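You operate a simulated robot arm through the tools that you are given. There is no shell and no other tool.

Carry out the task below with a simulated robot arm. There is one attempt and no reset: what you move stays moved.

Task
Start up and back up to the smallest stick that has room.
Fine: eject the stick and leave it in its port.

It is judged by the outcome, as a careful person would: the job done as asked, and still so three seconds after it is handed in. It fails if anything else is knocked over, pushed out of place, dropped, spilled or broken.

Robot
A 7-joint arm with a two-finger parallel gripper, fixed in place. Base frame: the origin is at the foot of the arm, x ahead of it, y to its left, z up. Units: m, degrees, N and s.
Its first joint turns from -132.0 to 132.0 degrees. Payload 3.91 kg.
The TCP is the grasp point between the finger pads, 0.03 m short of the fingertips. In the tool frame z runs along the fingers and y along their closing line. The gripper opens to 0.11 m. The fingers are 0.02 m wide and 0.01 m thick; the gripper's body (0.048 by 0.112 m) begins 0.055 m behind the TCP.
Orientation is that of the tool frame in the base frame, as a unit quaternion [x, y, z, w]. With the fingers straight down and closing along the base's y, the tool's x points along the base's -x, its y along +y and its z along -z.

Tools
- The arm moves only by the tool move_arm. Its argument "plan" is a list of rows, each an object of numbers (a shift or turn left out is 0, a gripper value left out holds the last): "tx", "ty", "tz": the shift along the tool's x, y, z in cm; "wx", "wy", "wz": the turn, a rotation vector about the tool's x, y, z in degrees. In form: [{"tx": .., "ty": .., "tz": .., "wx": .., "wy": .., "wz": ..}, ...]. A call has 1 to 20 rows; each row shifts and turns the commanded pose from where the row before left it, along the tool's axes as they then stand. "hand" is the opening in per cent of the stroke, from 0 (shut) to 100 (fully open), set as the call begins (left out, the last holds). Rows are played at 5 a second. More than 0.05 m and 8.6 degrees between two rows, or a gripper value outside its range, and nothing of the call is played. Where a pose cannot be reached the arm comes as near as it can. A force on the tool above 40 N (or 10 N above the force at the start of the call, whichever is more), or a blocked arm, ends the call early, and 0.2 s more pass. The fingers move at their own pace (about 0.108 m/s each) and stop on an object; they squeeze with about 44 N. The grip force told is the motor's: it shows also when the fingers shut on nothing. Time passes only in rows, and 0.2 s behind the last, so rows that do not move let the fingers close. The reply holds the time, the measured pose of the TCP, the force on the tool along the base axes, the opening and the grip force, in the units named above and with some noise, with the torque about the TCP (base axes, N m) and any sound that the robot's microphone picked up, and new pictures: "pictures" is both (left out), scene, wrist or none.
- Cameras (640 x 400 px; columns grow to the right, rows downward): "scene" is fixed at [0.4034, 0.4966, 1.4243]; the picture's right is [-0.43, -0.90, 0.00], its down [-0.82, 0.39, -0.42] and it looks along [0.38, -0.18, -0.91] (base axes); focal length 214 px, centre (320, 200). "wrist" rides on the gripper at [0.072, 0.017, -0.103] in the tool frame; the picture's right is [-0.23, 0.97, 0.00], its down [-0.76, -0.18, -0.62] and it looks along [-0.61, -0.14, 0.78] (tool axes); focal length 222 px, centre (320, 200). There is no depth. A picture from a camera that has moved, and an enlarged one, comes with that camera's place and axes in the base frame and with its lens. The place of the scene camera against the robot may be out by one fixed shift of up to 0.012 m in any direction.
- zoom(camera, box): a new picture of the part [left, top, right, bottom] of that camera's present view, enlarged. The clock stands still meanwhile.
- hand_in(): hands the job in; it is judged then, once.

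Places have to be worked out from the pictures, the camera data and where the tool is seen. Open the gripper and draw the arm clear of the work before you hand the job in, unless the task says otherwise.

The tools are called after "Request:" as name(argument=value, ...) on one line, values as JSON. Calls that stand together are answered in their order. move_arm: Moves the arm, as the interface text tells. Its arguments: {"type":"object","properties":{"plan":{"type":"array","items":{"type":"object","properties":{"tx":{"type":"number"},"ty":{"type":"number"},"tz":{"type":"number"},"wx":{"type":"number"},"wy":{"type":"number"},"wz":{"type":"number"}}}},"hand":{"type":"number"},"pictures":{"type":"string","enum":["both","scene","wrist","none"]}},"required":["plan"]} The other tools are called the same way: zoom (camera, box) takes an enlarged picture of a part of a camera's view; hand_in () hands the job in.

At the start:

```text
time: 0.0
ee_pos: [0.6275, 0.3135, 1.0706]
orientation: [0.0, 1.0, 0.0, 0.0]
ft_force: [-0.1, -0.1, -0.5]
torque: [-0.03, 0.02, 0.0]
opening: 0.1098
grasp_force: 0.0
```

scene: 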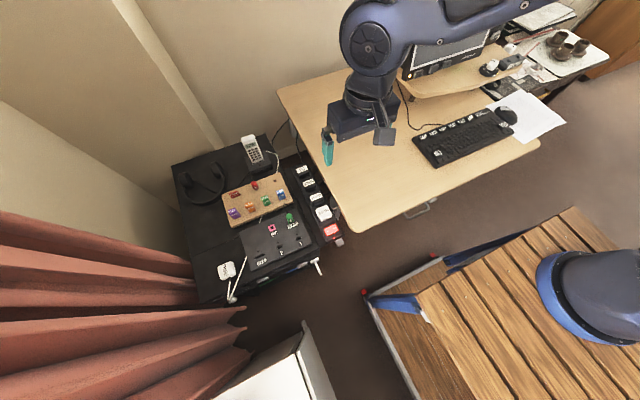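
wrist: 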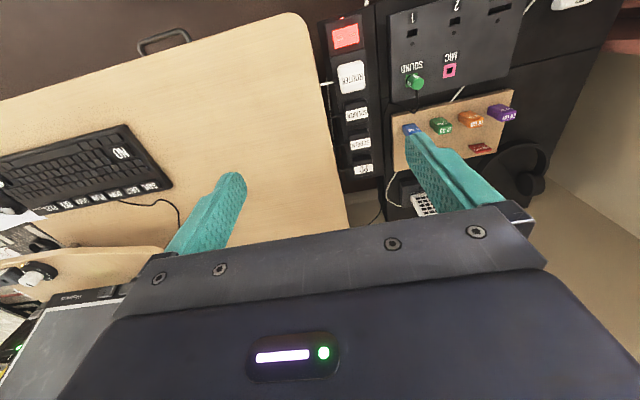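

I'll look closely at the scene first: the keyboard, screen, USB sticks, ports and the power strip.

Request:
zoom(camera="scene", box=[160, 120, 360, 310])

Request:
zoom(camera="scene", box=[390, 0, 620, 180])

Request:
zoom(camera="wrist", box=[310, 0, 560, 220])

Request:
zoom(camera="wrist", box=[0, 100, 200, 400])

```text
2.11 times, centred on (260, 215) of scene
camera zoom: at [0.4034, 0.4966, 1.4243], right [-0.43, -0.9, 0.0], down [-0.82, 0.39, -0.42], along [0.38, -0.18, -0.91], focal length 452 px, centre (446, 168)
```

zoom: 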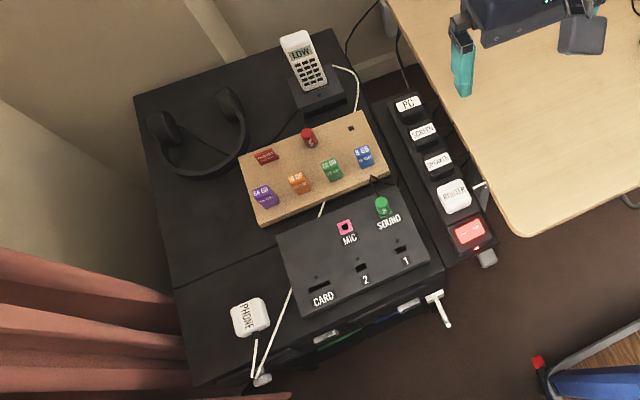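

```text
2.22 times, centred on (505, 90) of scene
camera zoom: at [0.4034, 0.4966, 1.4243], right [-0.43, -0.9, 0.0], down [-0.82, 0.39, -0.42], along [0.38, -0.18, -0.91], focal length 477 px, centre (-91, 444)
```

zoom: 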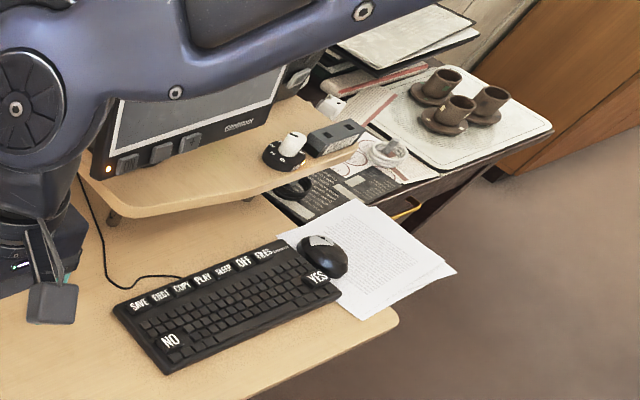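

```text
1.82 times, centred on (435, 110) of wrist
camera zoom: at [0.5553, 0.3316, 1.1736], right [0.23, 0.97, 0.0], down [0.76, -0.18, 0.62], along [0.61, -0.14, -0.78], focal length 404 px, centre (111, 364)
```

zoom: 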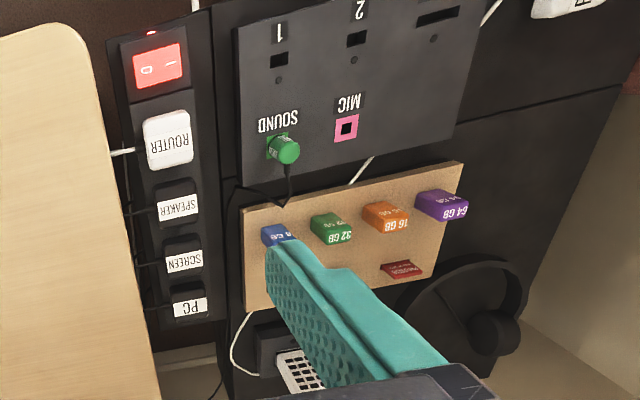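

```text
1.33 times, centred on (100, 250) of wrist
camera zoom: at [0.5553, 0.3316, 1.1736], right [0.23, 0.97, 0.0], down [0.76, -0.18, 0.62], along [0.61, -0.14, -0.78], focal length 296 px, centre (613, 133)
```

zoom: 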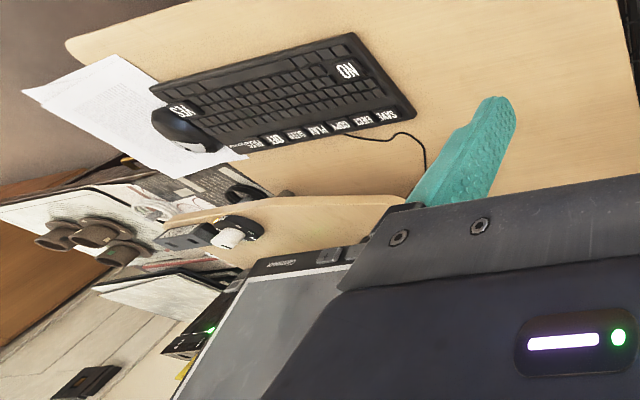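

The gripper blocks part of the view, so I'll zoom tighter on the monitor, the sticks and the panel before moving.

Request:
zoom(camera="scene", box=[395, 30, 515, 105])

Request:
zoom(camera="scene", box=[215, 165, 305, 225])

Request:
zoom(camera="scene", box=[190, 205, 340, 305])

Request:
zoom(camera="scene", box=[405, 95, 525, 170])

Request:
zoom(camera="scene", box=[280, 145, 370, 255])

```text
5.33 times, centred on (455, 68) of scene
camera zoom: at [0.4034, 0.4966, 1.4243], right [-0.43, -0.9, 0.0], down [-0.82, 0.39, -0.42], along [0.38, -0.18, -0.91], focal length 1144 px, centre (-400, 907)
```

zoom: 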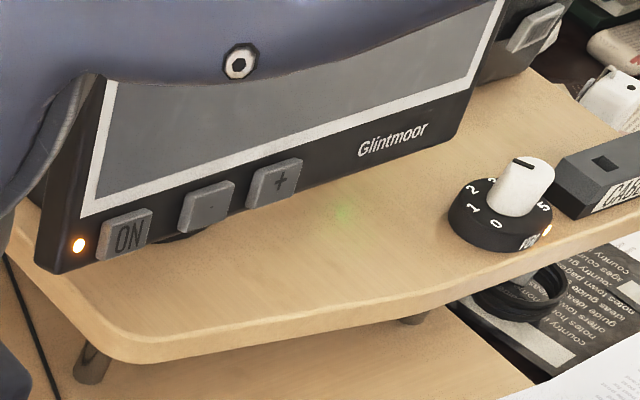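

```text
6.67 times, centred on (260, 195) of scene
camera zoom: at [0.4034, 0.4966, 1.4243], right [-0.43, -0.9, 0.0], down [-0.82, 0.39, -0.42], along [0.38, -0.18, -0.91], focal length 1430 px, centre (720, 233)
```

zoom: 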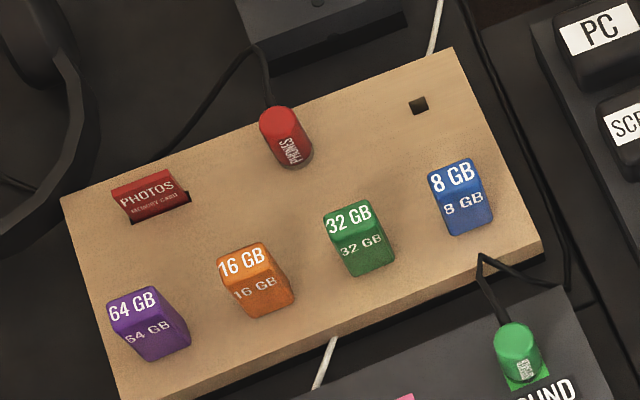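

```text
4.00 times, centred on (265, 255) of scene
camera zoom: at [0.4034, 0.4966, 1.4243], right [-0.43, -0.9, 0.0], down [-0.82, 0.39, -0.42], along [0.38, -0.18, -0.91], focal length 858 px, centre (540, -20)
```

zoom: 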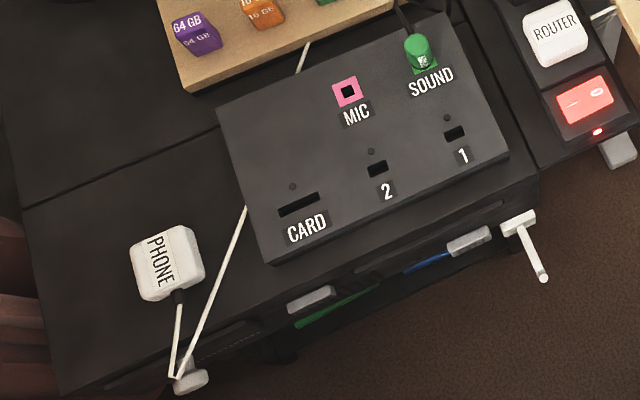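

```text
5.33 times, centred on (465, 132) of scene
camera zoom: at [0.4034, 0.4966, 1.4243], right [-0.43, -0.9, 0.0], down [-0.82, 0.39, -0.42], along [0.38, -0.18, -0.91], focal length 1144 px, centre (-453, 560)
```

zoom: 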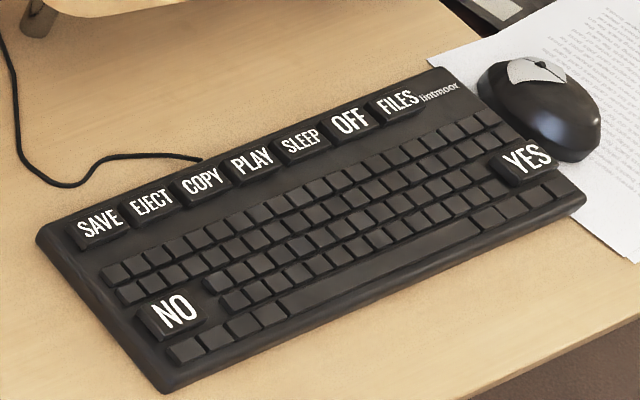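

```text
3.64 times, centred on (325, 200) of scene
camera zoom: at [0.4034, 0.4966, 1.4243], right [-0.43, -0.9, 0.0], down [-0.82, 0.39, -0.42], along [0.38, -0.18, -0.91], focal length 780 px, centre (302, 200)
```

zoom: 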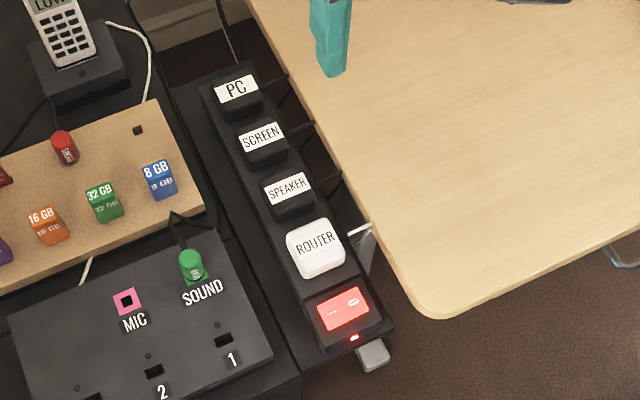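

The monitor has an amber LED with an ON button on its lower bezel, and the four sticks stand in a wooden holder. I'll swing the hand toward the keyboard side and tilt it up so the wrist camera faces the screen.

Request:
move_arm(plan=[{"tx": 1.2, "ty": -4}, {"tx": 1.2, "ty": -4}, {"tx": 1.2, "ty": -4}, {"tx": 1.2, "ty": -4}, {"tx": 1.2, "ty": -4}, {"tx": 1.2, "ty": -4}, {"tx": 1.2, "ty": -4}, {"wy": -8}, {"wy": -8}, {"wy": -8}, {"wy": -8}])

```text
time: 2.4
ee_pos: [0.5539, 0.0396, 1.0771]
orientation: [0.0, 0.961, 0.0, 0.276]
ft_force: [-0.4, -0.3, -0.3]
torque: [-0.01, -0.02, -0.01]
opening: 0.11
grasp_force: 0.1
out of reach, approached as far as the arm can: row 11
camera wrist: at [0.4394, 0.0562, 1.1266], right [0.19, 0.97, 0.12], down [0.32, -0.18, 0.93], along [0.93, -0.14, -0.34], focal length 222 px, centre (320, 200)
```

scene: 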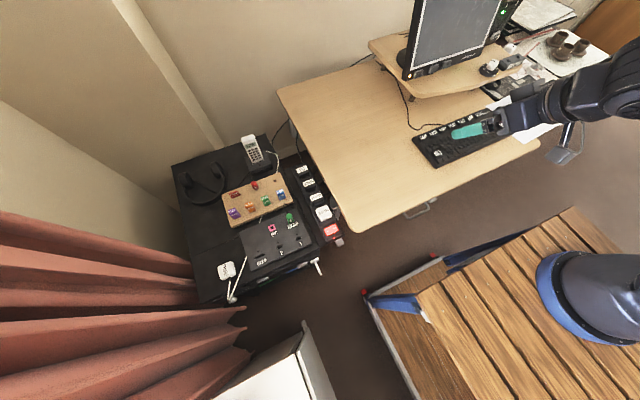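
wrist: 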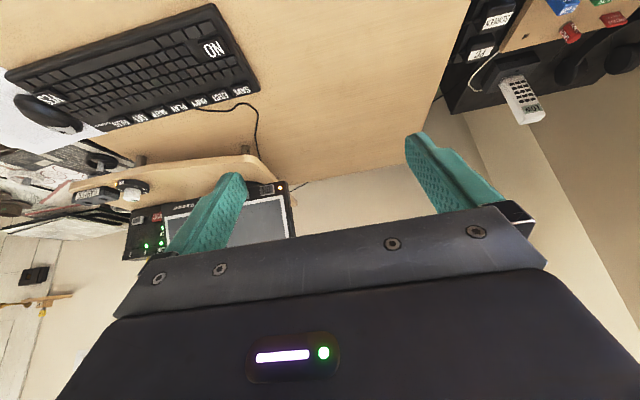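

Now the monitor is clear of the arm. I'll zoom on it in both views.

Request:
zoom(camera="scene", box=[360, 0, 560, 110])

Request:
zoom(camera="wrist", box=[100, 130, 310, 270])

Request:
zoom(camera="wrist", box=[0, 40, 260, 220])

Request:
zoom(camera="wrist", box=[440, 0, 640, 130])

```text
3.20 times, centred on (460, 55) of scene
camera zoom: at [0.4034, 0.4966, 1.4243], right [-0.43, -0.9, 0.0], down [-0.82, 0.39, -0.42], along [0.38, -0.18, -0.91], focal length 686 px, centre (-128, 664)
```

zoom: 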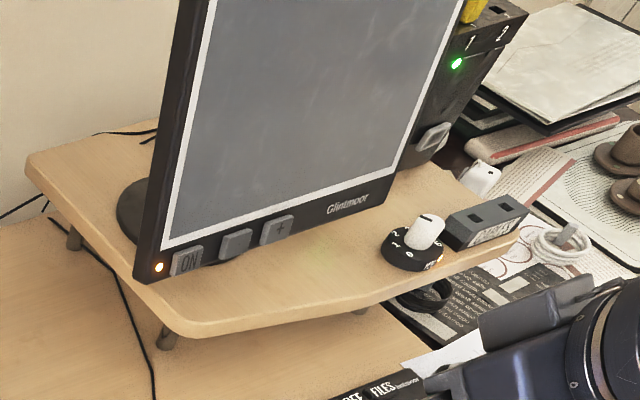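

```text
2.86 times, centred on (205, 200) of wrist
camera zoom: at [0.4394, 0.0562, 1.1266], right [0.19, 0.97, 0.12], down [0.32, -0.18, 0.93], along [0.93, -0.14, -0.34], focal length 635 px, centre (649, 200)
```

zoom: 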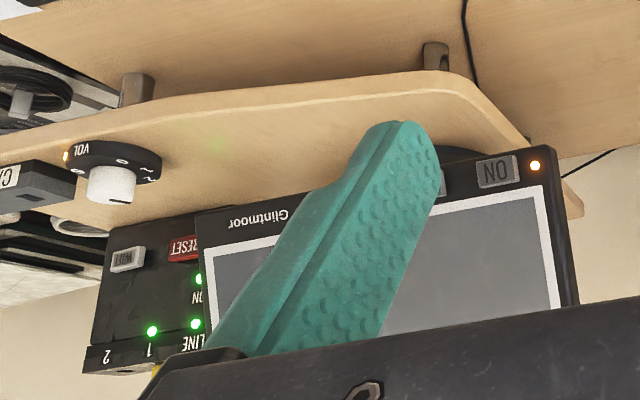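

```text
2.22 times, centred on (130, 130) of wrist
camera zoom: at [0.4394, 0.0562, 1.1266], right [0.19, 0.97, 0.12], down [0.32, -0.18, 0.93], along [0.93, -0.14, -0.34], focal length 494 px, centre (742, 356)
```

zoom: 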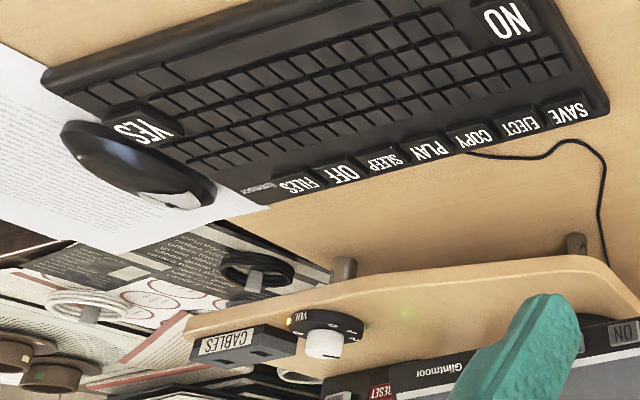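

```text
3.08 times, centred on (540, 65) of wrist
camera zoom: at [0.4394, 0.0562, 1.1266], right [0.19, 0.97, 0.12], down [0.32, -0.18, 0.93], along [0.93, -0.14, -0.34], focal length 684 px, centre (-357, 615)
```

zoom: 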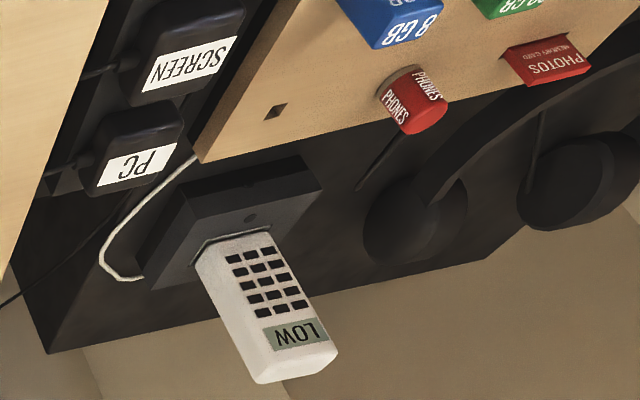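

The ON button sits near (0.92, -0.15, 0.905) facing -x, and the LED is amber (standby). I'll close the fingers, come in front of it and tilt the tool forward.

Request:
move_arm(plan=[{"tx": -1.79, "ty": -2.71, "tz": 2.41}, {"tx": -1.79, "ty": -2.71, "tz": 2.41}, {"tx": -1.79, "ty": -2.71, "tz": 2.41}, {"tx": -1.79, "ty": -2.71, "tz": 2.41}, {"tx": -1.79, "ty": -2.71, "tz": 2.41}, {"tx": -1.79, "ty": -2.71, "tz": 2.41}, {"tx": -1.79, "ty": -2.71, "tz": 2.41}, {"wy": -8}, {"wy": -8}, {"wy": -8}, {"wy": -8}], hand=0)

```text
time: 4.8
ee_pos: [0.7483, -0.1519, 1.0013]
orientation: [0.0, 0.848, 0.0, 0.531]
ft_force: [0.9, -0.1, 0.8]
torque: [-0.01, 0.01, -0.02]
opening: 0.0
grasp_force: 37.6
camera wrist: at [0.6255, -0.1341, 0.9811], right [0.1, 0.97, 0.2], down [-0.23, -0.18, 0.96], along [0.97, -0.14, 0.2], focal length 222 px, centre (320, 200)
```

scene: 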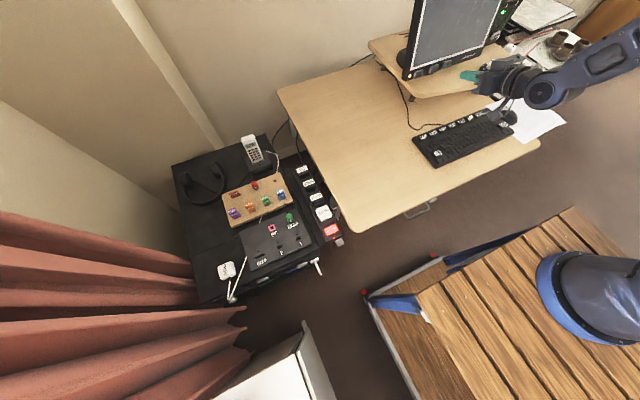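
wrist: 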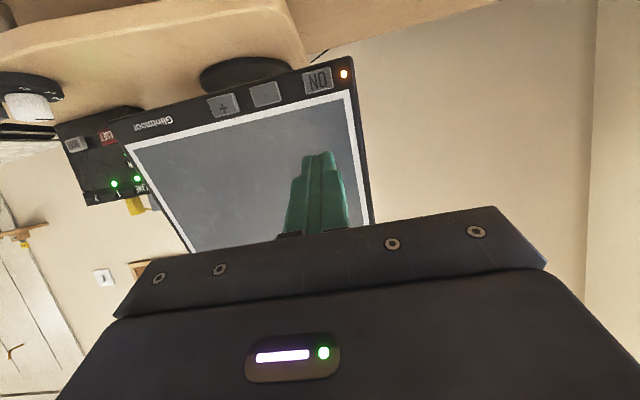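

Good close view; I'll refine the ON button's position from here.

Request:
zoom(camera="wrist", box=[180, 30, 400, 170])

Request:
zoom(camera="scene", box=[390, 40, 500, 110])

```text
2.86 times, centred on (290, 100) of wrist
camera zoom: at [0.6255, -0.1341, 0.9811], right [0.1, 0.97, 0.2], down [-0.23, -0.18, 0.96], along [0.97, -0.14, 0.2], focal length 635 px, centre (406, 486)
```

zoom: 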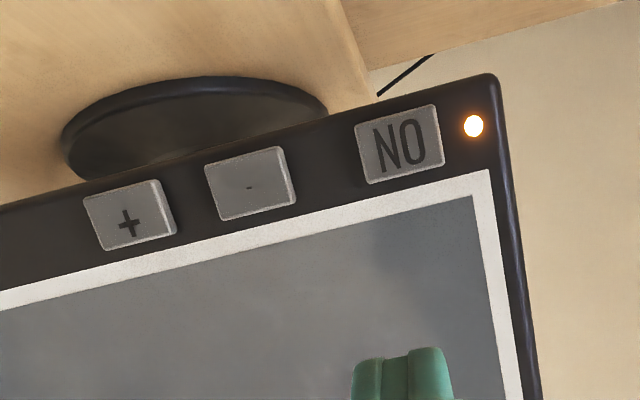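

```text
5.71 times, centred on (445, 75) of scene
camera zoom: at [0.4034, 0.4966, 1.4243], right [-0.43, -0.9, 0.0], down [-0.82, 0.39, -0.42], along [0.38, -0.18, -0.91], focal length 1226 px, centre (-394, 914)
```

zoom: 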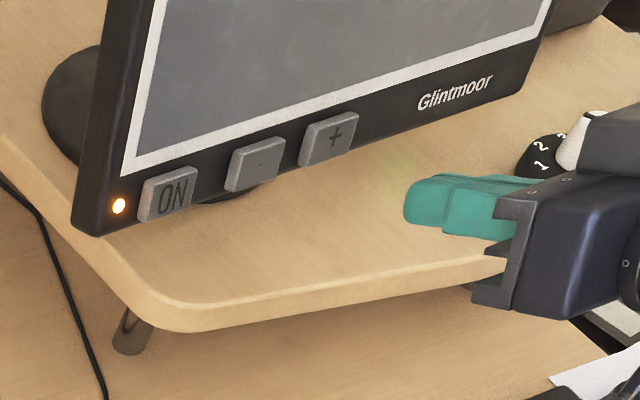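

Triangulating from two wrist views puts ON at about (0.925, -0.150, 0.897). I'll move the closed fingertips to about 3 cm in front of it.

Request:
move_arm(plan=[{"tx": 1.0, "ty": 0.05, "tz": 3.6}, {"tx": 1.0, "ty": 0.05, "tz": 3.6}, {"tx": 1.0, "ty": 0.05, "tz": 3.6}, {"tx": 1.0, "ty": 0.05, "tz": 3.6}, {}])

```text
time: 6.0
ee_pos: [0.8652, -0.1482, 0.8996]
orientation: [-0.001, 0.848, 0.001, 0.531]
ft_force: [-0.4, 0.1, -0.3]
torque: [0.0, 0.01, -0.01]
opening: 0.0001
grasp_force: 37.6
camera wrist: at [0.7402, -0.1306, 0.8799], right [0.1, 0.97, 0.2], down [-0.23, -0.18, 0.96], along [0.97, -0.14, 0.2], focal length 222 px, centre (320, 200)
```

scene: 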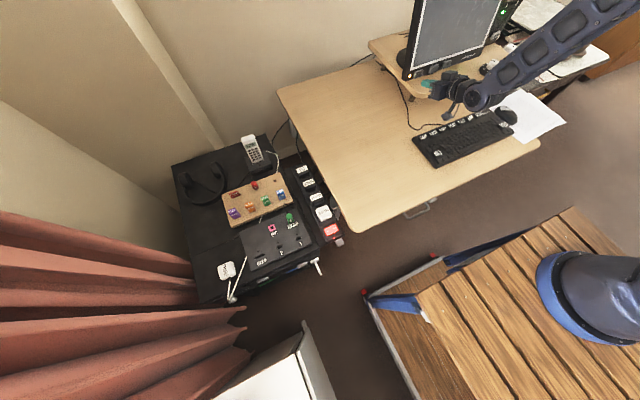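
wrist: 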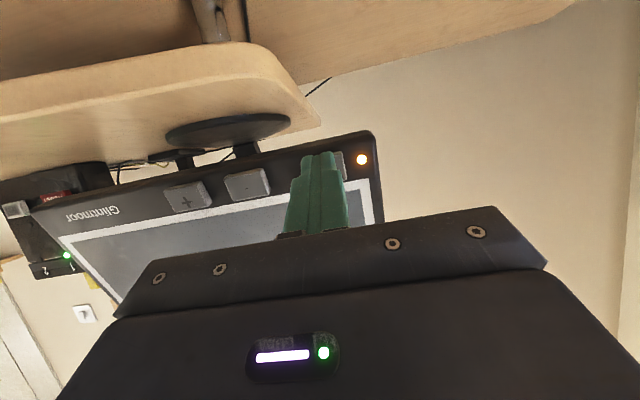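

The fingertips overlap the ON button from the camera's view, about 2.3 cm short. I'll advance in +x in small steps.

Request:
move_arm(plan=[{"tx": -0.26, "tz": 0.54}, {"tx": -0.26, "tz": 0.54}, {"tx": -0.22, "tz": 0.45}, {"tx": -0.13, "tz": 0.27}, {"tx": -0.13, "tz": 0.27}])

Request:
zoom(camera="scene", box=[390, 40, 500, 110])

```text
time: 7.2
ee_pos: [0.8865, -0.1489, 0.9008]
orientation: [0.0, 0.848, 0.001, 0.53]
ft_force: [-0.2, 0.3, 0.2]
torque: [0.03, 0.01, -0.03]
opening: 0.0
grasp_force: 37.7
camera wrist: at [0.762, -0.1313, 0.8812], right [0.1, 0.97, 0.2], down [-0.23, -0.18, 0.96], along [0.97, -0.14, 0.2], focal length 222 px, centre (320, 200)
```

scene: 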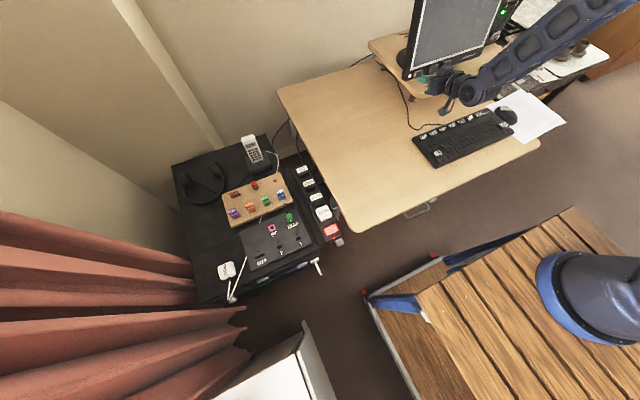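
wrist: 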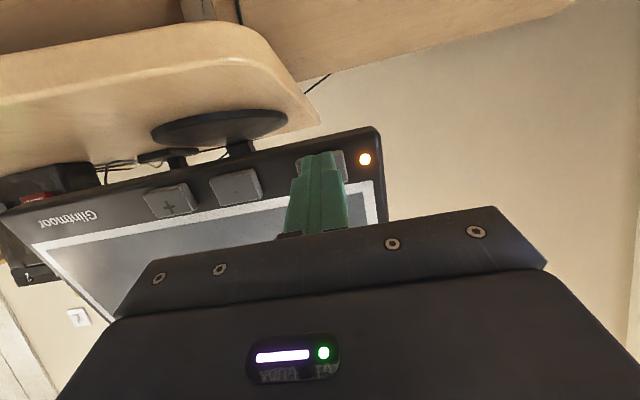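

```text
5.71 times, centred on (445, 75) of scene
camera zoom: at [0.4034, 0.4966, 1.4243], right [-0.43, -0.9, 0.0], down [-0.82, 0.39, -0.42], along [0.38, -0.18, -0.91], focal length 1226 px, centre (-394, 914)
```

zoom: 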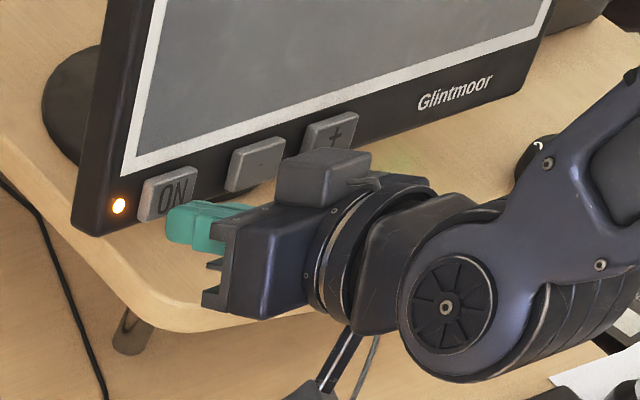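

Not touching yet (no force); continuing in 3 mm steps and watching force and LED.

Request:
move_arm(plan=[{"tx": -0.13, "tz": 0.27}, {"tx": -0.13, "tz": 0.27}, {"tx": -0.13, "tz": 0.27}], pictures="wrist")

Request:
zoom(camera="wrist", box=[240, 110, 420, 220])

```text
time: 8.0
ee_pos: [0.8951, -0.1493, 0.9018]
orientation: [0.0, 0.848, 0.0, 0.53]
ft_force: [0.3, 0.4, 0.7]
torque: [0.01, -0.02, 0.02]
opening: 0.0
grasp_force: 38.0
camera wrist: at [0.7705, -0.1314, 0.8816], right [0.1, 0.97, 0.2], down [-0.23, -0.18, 0.96], along [0.97, -0.14, 0.2], focal length 222 px, centre (320, 200)
```

wrist: 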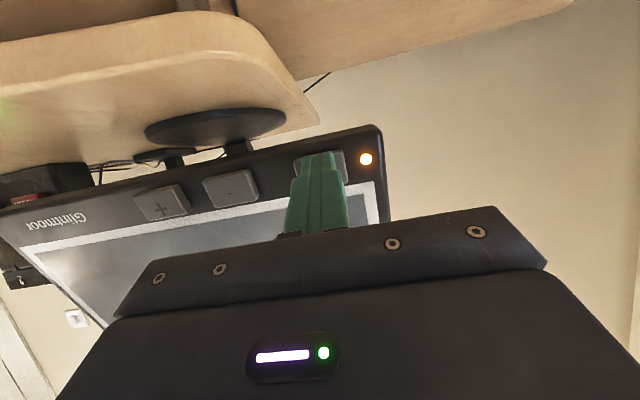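

```text
3.56 times, centred on (330, 165) of wrist
camera zoom: at [0.7705, -0.1314, 0.8816], right [0.1, 0.97, 0.2], down [-0.23, -0.18, 0.96], along [0.97, -0.14, 0.2], focal length 790 px, centre (284, 324)
```

zoom: 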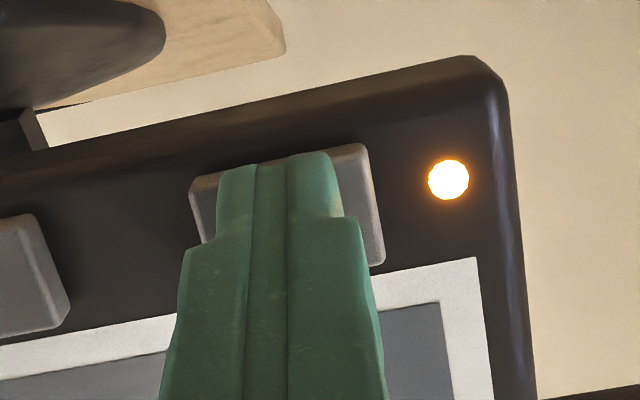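

The tip is centred on the button; a few more millimetres.

Request:
move_arm(plan=[{"tx": -0.13, "tz": 0.27}, {"tx": -0.13, "tz": 0.27}], pictures="wrist")

```text
time: 8.6
ee_pos: [0.9002, -0.1489, 0.8999]
orientation: [0.0, 0.848, 0.001, 0.529]
ft_force: [-3.7, 0.3, 0.3]
torque: [0.01, -0.02, 0.04]
opening: 0.0
grasp_force: 37.2
heard: click
camera wrist: at [0.7759, -0.1316, 0.8809], right [0.1, 0.97, 0.2], down [-0.23, -0.18, 0.96], along [0.97, -0.14, 0.2], focal length 222 px, centre (320, 200)
```

wrist: 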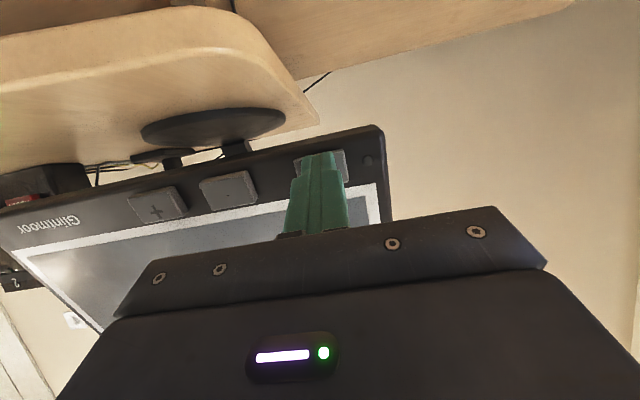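

A click was heard and the LED went dark, so I may have switched the screen from standby to off. I'll back off and look.

Request:
move_arm(plan=[{"tx": 0.13, "tz": -0.27}, {"tx": 0.26, "tz": -0.54}, {"tx": 0.44, "tz": -0.9}, {"tx": 0.44, "tz": -0.9}, {}, {}])

Request:
zoom(camera="scene", box=[390, 0, 550, 100])

Request:
zoom(camera="wrist", box=[0, 110, 420, 320])

```text
time: 10.0
ee_pos: [0.8709, -0.1503, 0.9036]
orientation: [0.0, 0.848, 0.0, 0.53]
ft_force: [-0.2, -0.9, -0.3]
torque: [-0.03, -0.02, 0.01]
opening: 0.0
grasp_force: 37.5
camera wrist: at [0.7469, -0.1317, 0.8826], right [0.1, 0.97, 0.2], down [-0.23, -0.18, 0.96], along [0.97, -0.14, 0.2], focal length 222 px, centre (320, 200)
```

scene: 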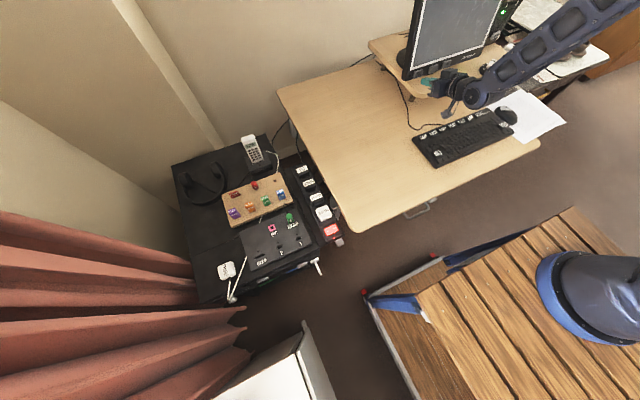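
wrist: 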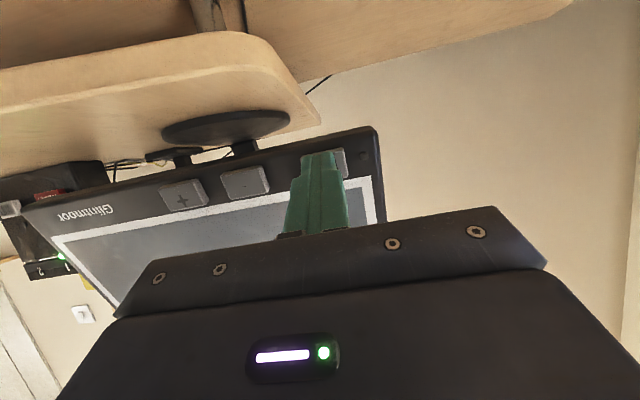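

```text
4.00 times, centred on (470, 50) of scene
camera zoom: at [0.4034, 0.4966, 1.4243], right [-0.43, -0.9, 0.0], down [-0.82, 0.39, -0.42], along [0.38, -0.18, -0.91], focal length 858 px, centre (-280, 800)
```

zoom: 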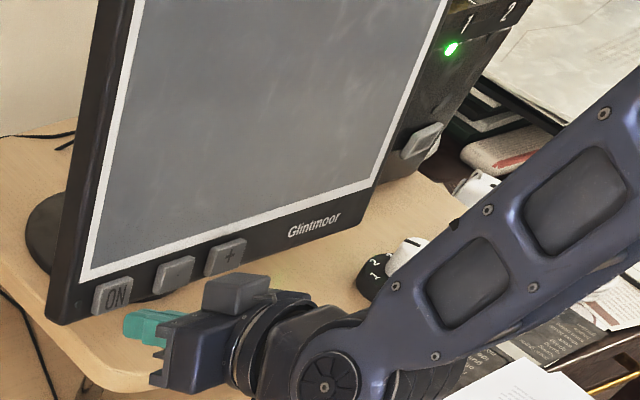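

```text
1.52 times, centred on (210, 215) of wrist
camera zoom: at [0.7469, -0.1317, 0.8826], right [0.1, 0.97, 0.2], down [-0.23, -0.18, 0.96], along [0.97, -0.14, 0.2], focal length 338 px, centre (488, 177)
```

zoom: 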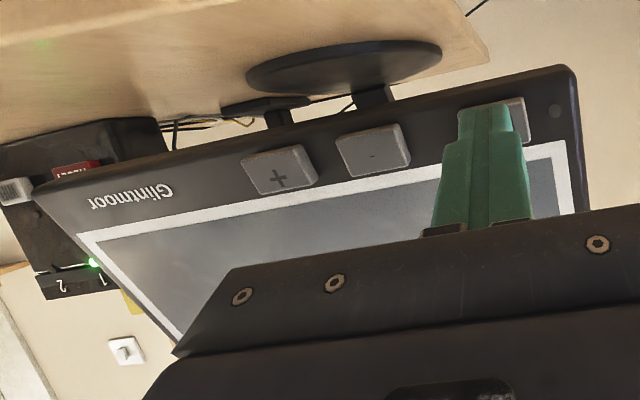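

The LED is now off: the screen had been in standby (no signal) and I toggled it off. I'll press ON once more to bring it back to standby, then find the computer's own power button.

Request:
move_arm(plan=[{"tx": -0.39, "tz": 0.81}, {"tx": -0.39, "tz": 0.81}, {"tx": -0.26, "tz": 0.54}, {"tx": -0.13, "tz": 0.27}, {"tx": -0.13, "tz": 0.27}], pictures="wrist")

```text
time: 11.2
ee_pos: [0.9021, -0.148, 0.9017]
orientation: [0.001, 0.848, 0.0, 0.531]
ft_force: [-3.5, 0.8, 0.5]
torque: [0.04, 0.01, 0.04]
opening: 0.0
grasp_force: 37.9
heard: click
camera wrist: at [0.7773, -0.1308, 0.8816], right [0.1, 0.97, 0.2], down [-0.23, -0.18, 0.96], along [0.97, -0.14, 0.2], focal length 222 px, centre (320, 200)
```

wrist: 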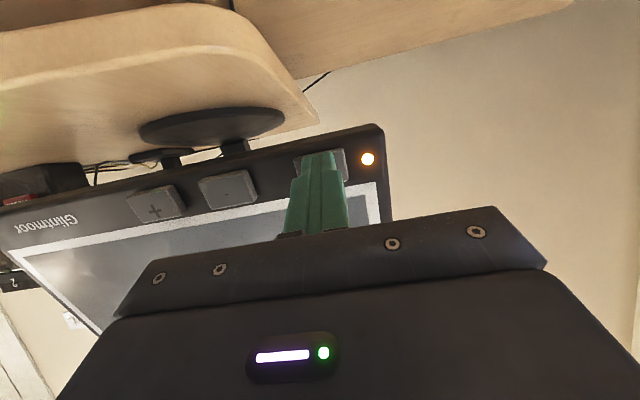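

Amber standby is restored. Now I'll withdraw, straighten the tool, and head to the left cabinet to look for the PC's power button.

Request:
move_arm(plan=[{"tx": 1.75, "tz": -3.6}, {"tx": 1.75, "tz": -3.6}, {"tx": -1.84, "tz": -4.23}, {"tx": -1.84, "tz": -4.23}, {"tx": -1.84, "tz": -4.23}, {"wy": 8}, {"wy": 8}, {"wy": 8}, {"wy": 8}, {"wy": 8}, {"wy": 8}, {"wy": 8}, {"wy": 8}], pictures="both")

Request:
zoom(camera="scene", box=[390, 0, 640, 120])

```text
time: 14.0
ee_pos: [0.7315, -0.1499, 1.0068]
orientation: [0.0, 1.0, 0.0, 0.0]
ft_force: [0.6, 0.6, -0.3]
torque: [-0.01, 0.0, -0.02]
opening: 0.0
grasp_force: 37.9
camera wrist: at [0.6596, -0.1317, 1.1109], right [0.23, 0.97, 0.0], down [0.76, -0.18, 0.62], along [0.61, -0.14, -0.78], focal length 222 px, centre (320, 200)
```

scene: 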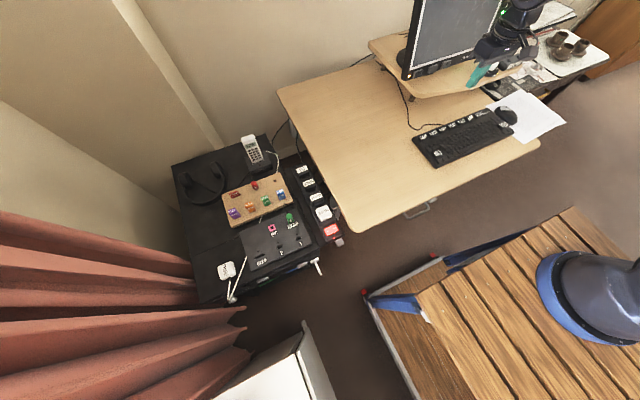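
wrist: 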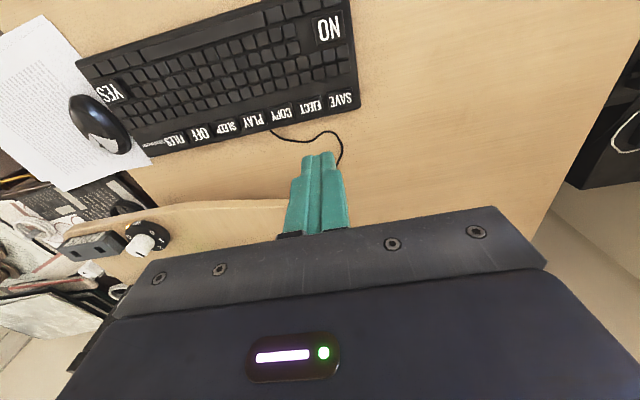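

```text
2.56 times, centred on (515, 60) of scene
camera zoom: at [0.4034, 0.4966, 1.4243], right [-0.43, -0.9, 0.0], down [-0.82, 0.39, -0.42], along [0.38, -0.18, -0.91], focal length 549 px, centre (-179, 558)
```

zoom: 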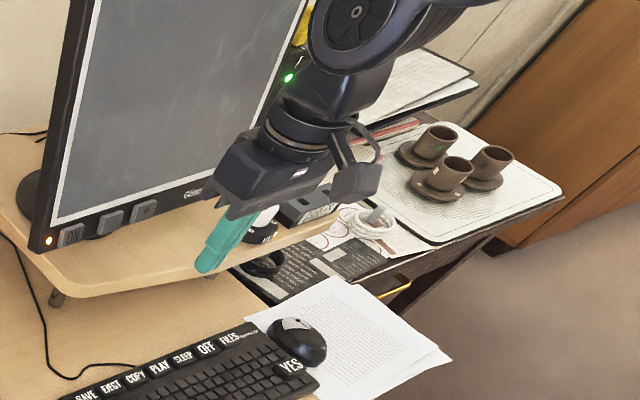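

I'll move over toward the left cabinet for a close look at the panel and its surroundings.

Request:
move_arm(plan=[{"tx": 1.5, "ty": 4.3}, {"tx": 1.5, "ty": 4.3}, {"tx": 1.5, "ty": 4.3}, {"tx": 1.5, "ty": 4.3}, {"tx": 1.5, "ty": 4.3}, {"tx": 1.5, "ty": 4.3}, {"tx": 1.5, "ty": 4.3}, {"tx": 1.5, "ty": 4.3}, {"tx": 1.5, "ty": 4.3}, {"tx": 1.5, "ty": 4.3}, {"tx": 1.5, "ty": 4.3}, {"tx": 1.5, "ty": 4.3}, {"tx": 1.5, "ty": 4.3}, {"tx": 1.5, "ty": 4.3}], pictures="both")

Request:
zoom(camera="wrist", box=[160, 0, 480, 200])

```text
time: 17.0
ee_pos: [0.5192, 0.4516, 1.0058]
orientation: [0.001, 1.0, 0.0, 0.001]
ft_force: [-0.3, 0.3, 0.5]
torque: [0.04, 0.06, -0.02]
opening: 0.0
grasp_force: 37.7
camera wrist: at [0.4466, 0.4693, 1.1091], right [0.23, 0.97, 0.0], down [0.76, -0.18, 0.62], along [0.61, -0.14, -0.78], focal length 222 px, centre (320, 200)
```

scene: 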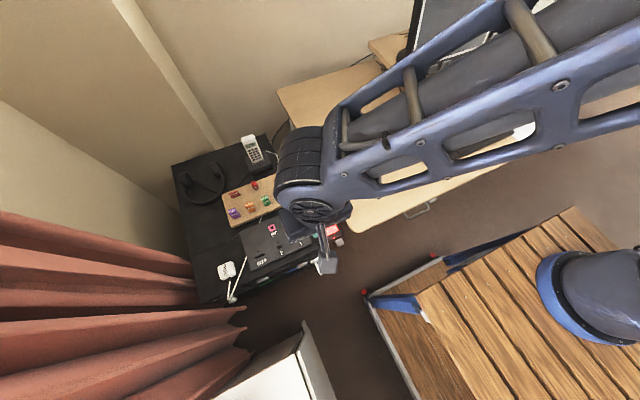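
wrist: 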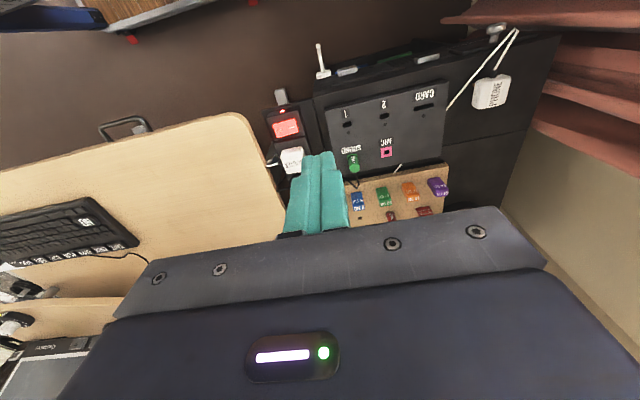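

```text
2.00 times, centred on (320, 100) of wrist
camera zoom: at [0.4466, 0.4693, 1.1091], right [0.23, 0.97, 0.0], down [0.76, -0.18, 0.62], along [0.61, -0.14, -0.78], focal length 444 px, centre (320, 400)
```

zoom: 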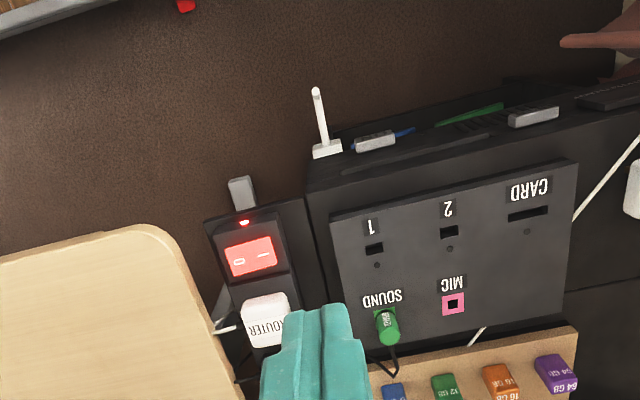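

There are grey buttons and a white lever on the cabinet's front edge. I'll pull back and lower the camera to see the front face.

Request:
move_arm(plan=[{"tx": 3.3, "tz": 3.3}, {"tx": 3.3, "tz": 3.3}, {"tx": 3.3, "tz": 3.3}, {"wy": -8}, {"wy": -8}, {"wy": -8}], pictures="both")

Request:
zoom(camera="wrist", box=[240, 0, 560, 200])

Request:
zoom(camera="scene", box=[190, 210, 350, 310])

```text
time: 18.4
ee_pos: [0.4238, 0.4531, 0.9072]
orientation: [-0.001, 0.978, 0.001, 0.209]
ft_force: [1.7, -0.1, 0.0]
torque: [0.02, 0.07, 0.02]
opening: 0.0
grasp_force: 37.9
camera wrist: at [0.316, 0.4708, 0.9724], right [0.21, 0.97, 0.09], down [0.44, -0.18, 0.88], along [0.87, -0.14, -0.47], focal length 222 px, centre (320, 200)
```

scene: 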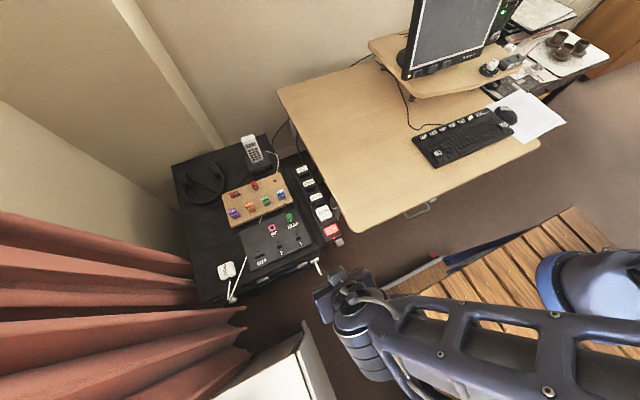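
wrist: 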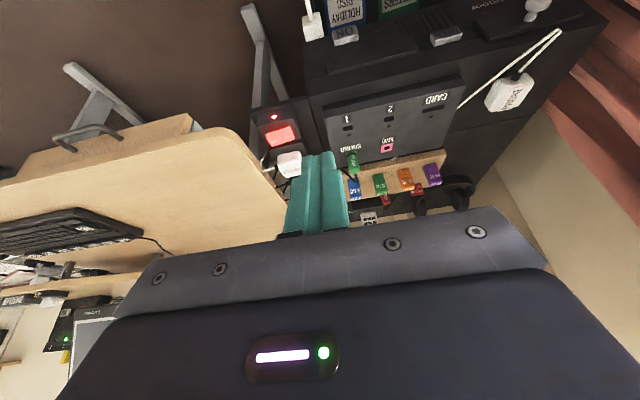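

```text
2.00 times, centred on (400, 100) of wrist
camera zoom: at [0.316, 0.4708, 0.9724], right [0.21, 0.97, 0.09], down [0.44, -0.18, 0.88], along [0.87, -0.14, -0.47], focal length 444 px, centre (160, 400)
```

zoom: 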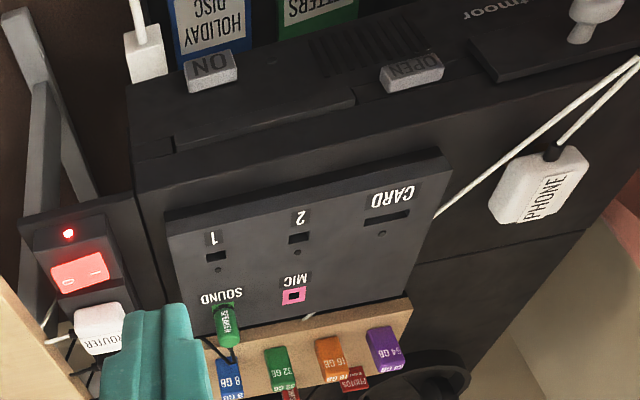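

```text
4.00 times, centred on (270, 260) of scene
camera zoom: at [0.4034, 0.4966, 1.4243], right [-0.43, -0.9, 0.0], down [-0.82, 0.39, -0.42], along [0.38, -0.18, -0.91], focal length 858 px, centre (520, -40)
```

zoom: 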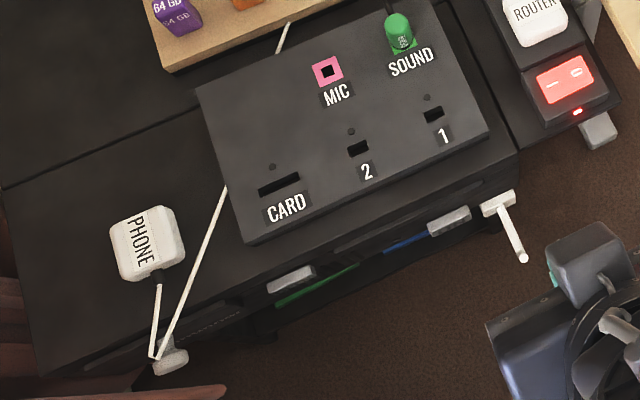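

The PC tower's front face has its own ON button (about (0.547, 0.51, 0.527), facing -x), next to OPEN. I'll tilt to ~40° and descend in front of it with closed fingers, stopping short to look again.

Request:
move_arm(plan=[{"wy": -8}, {"wy": -8}, {"tx": 2.32, "ty": 0.74, "tz": 3.78}, {"tx": 2.32, "ty": 0.74, "tz": 3.78}, {"tx": 2.32, "ty": 0.74, "tz": 3.78}, {"tx": 2.32, "ty": 0.74, "tz": 3.78}, {}], pictures="both")

Request:
zoom(camera="wrist", box=[200, 0, 520, 200])

Request:
zoom(camera="scene", box=[220, 220, 380, 320])

```text
time: 20.0
ee_pos: [0.4494, 0.482, 0.7317]
orientation: [-0.001, 0.939, 0.001, 0.343]
ft_force: [0.6, 0.7, -0.4]
torque: [0.02, 0.01, -0.01]
opening: 0.0
grasp_force: 37.8
camera wrist: at [0.3281, 0.4993, 0.7648], right [0.17, 0.97, 0.15], down [0.18, -0.18, 0.97], along [0.97, -0.14, -0.21], focal length 222 px, centre (320, 200)
```

scene: 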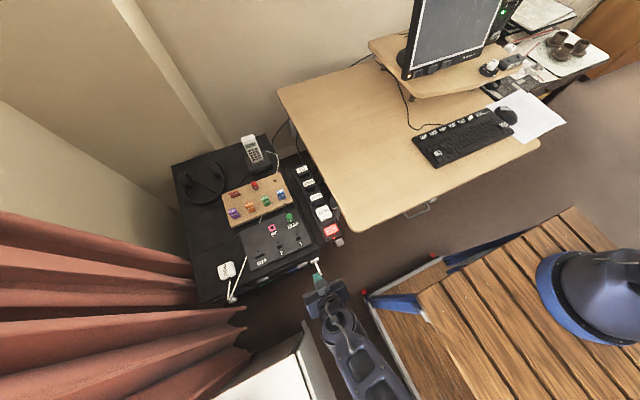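
wrist: 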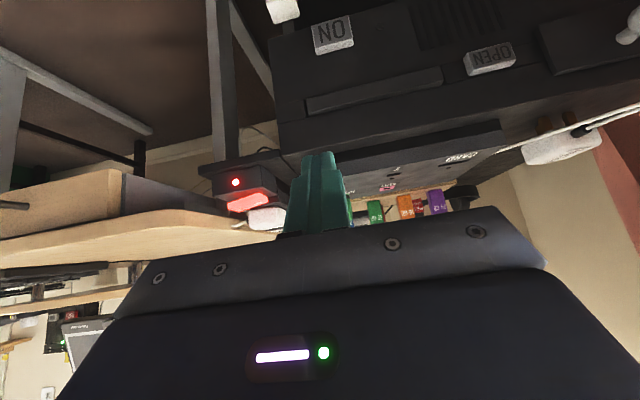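

```text
2.00 times, centred on (360, 100) of wrist
camera zoom: at [0.3281, 0.4993, 0.7648], right [0.17, 0.97, 0.15], down [0.18, -0.18, 0.97], along [0.97, -0.14, -0.21], focal length 444 px, centre (240, 400)
```

zoom: 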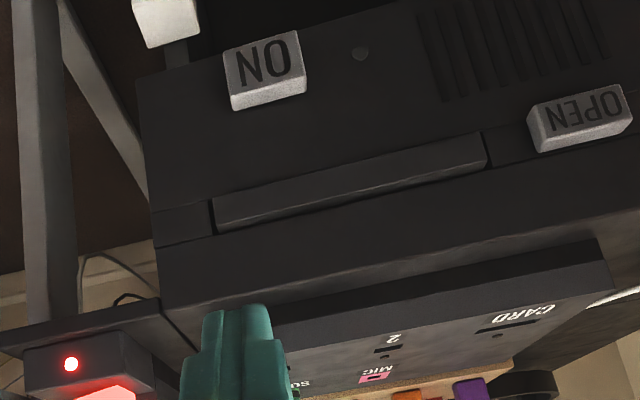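

```text
4.00 times, centred on (300, 270) of scene
camera zoom: at [0.4034, 0.4966, 1.4243], right [-0.43, -0.9, 0.0], down [-0.82, 0.39, -0.42], along [0.38, -0.18, -0.91], focal length 858 px, centre (400, -80)
```

zoom: 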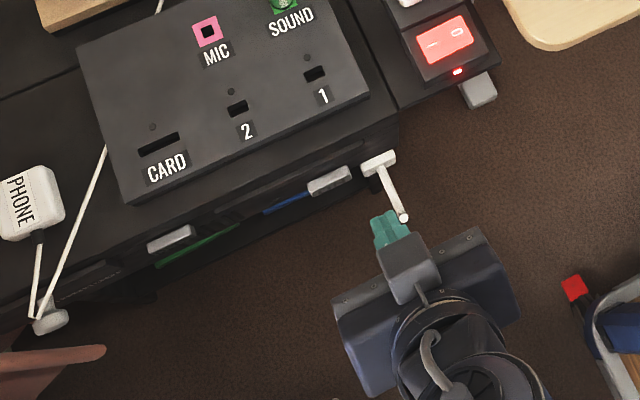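

ON refined to (0.547, 0.511, 0.527). Descending to about 3 cm in front of it, biased slightly in +y to stay clear of the white rod.

Request:
move_arm(plan=[{"tx": 1.83, "ty": 0.7, "tz": 3.38}, {"tx": 1.83, "ty": 0.7, "tz": 3.38}, {"tx": 1.83, "ty": 0.7, "tz": 3.38}, {"tx": 1.83, "ty": 0.7, "tz": 3.38}, {"tx": 1.83, "ty": 0.7, "tz": 3.38}, {}], pictures="both")

Request:
zoom(camera="wrist", box=[200, 40, 520, 240])

Request:
zoom(camera="scene", box=[220, 220, 380, 320])

```text
time: 21.4
ee_pos: [0.4866, 0.5171, 0.5437]
orientation: [0.0, 0.939, 0.001, 0.343]
ft_force: [-0.8, -0.2, -0.1]
torque: [0.03, 0.01, -0.02]
opening: 0.0
grasp_force: 37.7
camera wrist: at [0.3659, 0.5346, 0.5762], right [0.17, 0.97, 0.15], down [0.18, -0.18, 0.97], along [0.97, -0.14, -0.21], focal length 222 px, centre (320, 200)
```

scene: 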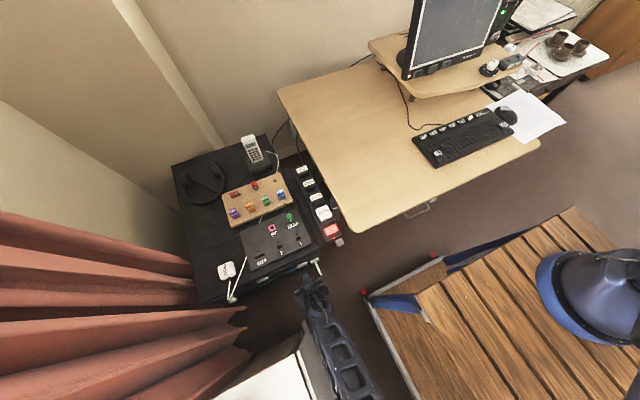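
wrist: 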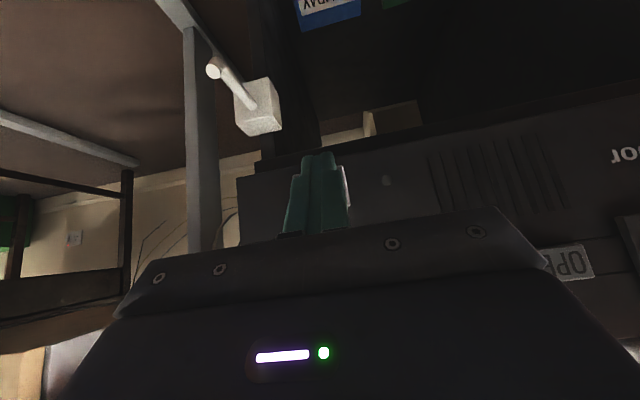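

```text
2.00 times, centred on (360, 140) of wrist
camera zoom: at [0.3659, 0.5346, 0.5762], right [0.17, 0.97, 0.15], down [0.18, -0.18, 0.97], along [0.97, -0.14, -0.21], focal length 444 px, centre (240, 320)
```

zoom: 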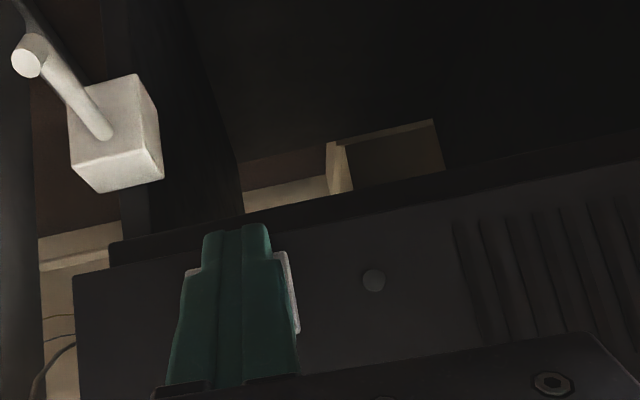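

```text
4.00 times, centred on (300, 270) of scene
camera zoom: at [0.4034, 0.4966, 1.4243], right [-0.43, -0.9, 0.0], down [-0.82, 0.39, -0.42], along [0.38, -0.18, -0.91], focal length 858 px, centre (400, -80)
```

zoom: 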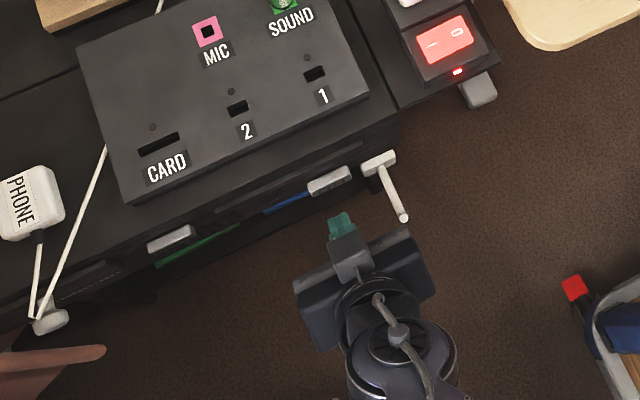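

The fingers are lined up with the ON button (its LED to the right is dark). Advancing in +x, with small steps at the end.

Request:
move_arm(plan=[{"tx": -0.61, "tz": 0.515}, {"tx": -0.61, "tz": 0.515}, {"tx": -0.61, "tz": 0.515}, {"tx": -0.23, "tz": 0.193}, {"tx": -0.23, "tz": 0.193}], pictures="wrist")

```text
time: 22.6
ee_pos: [0.5175, 0.5165, 0.5439]
orientation: [0.0, 0.94, 0.0, 0.342]
ft_force: [-3.9, 0.1, 1.6]
torque: [0.03, 0.05, 0.01]
opening: 0.0002
grasp_force: 37.7
heard: click
camera wrist: at [0.3955, 0.5346, 0.5765], right [0.17, 0.97, 0.15], down [0.18, -0.18, 0.97], along [0.97, -0.14, -0.21], focal length 222 px, centre (320, 200)
```

wrist: 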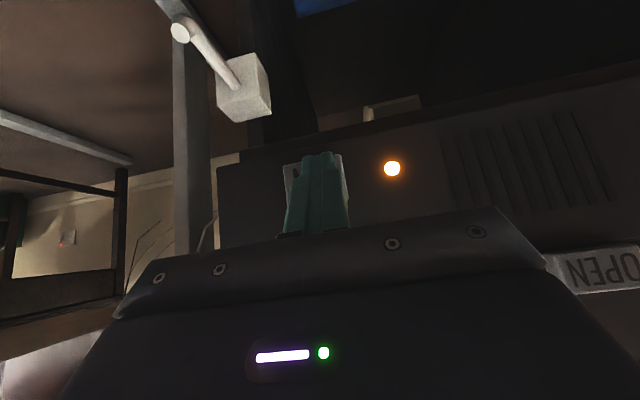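

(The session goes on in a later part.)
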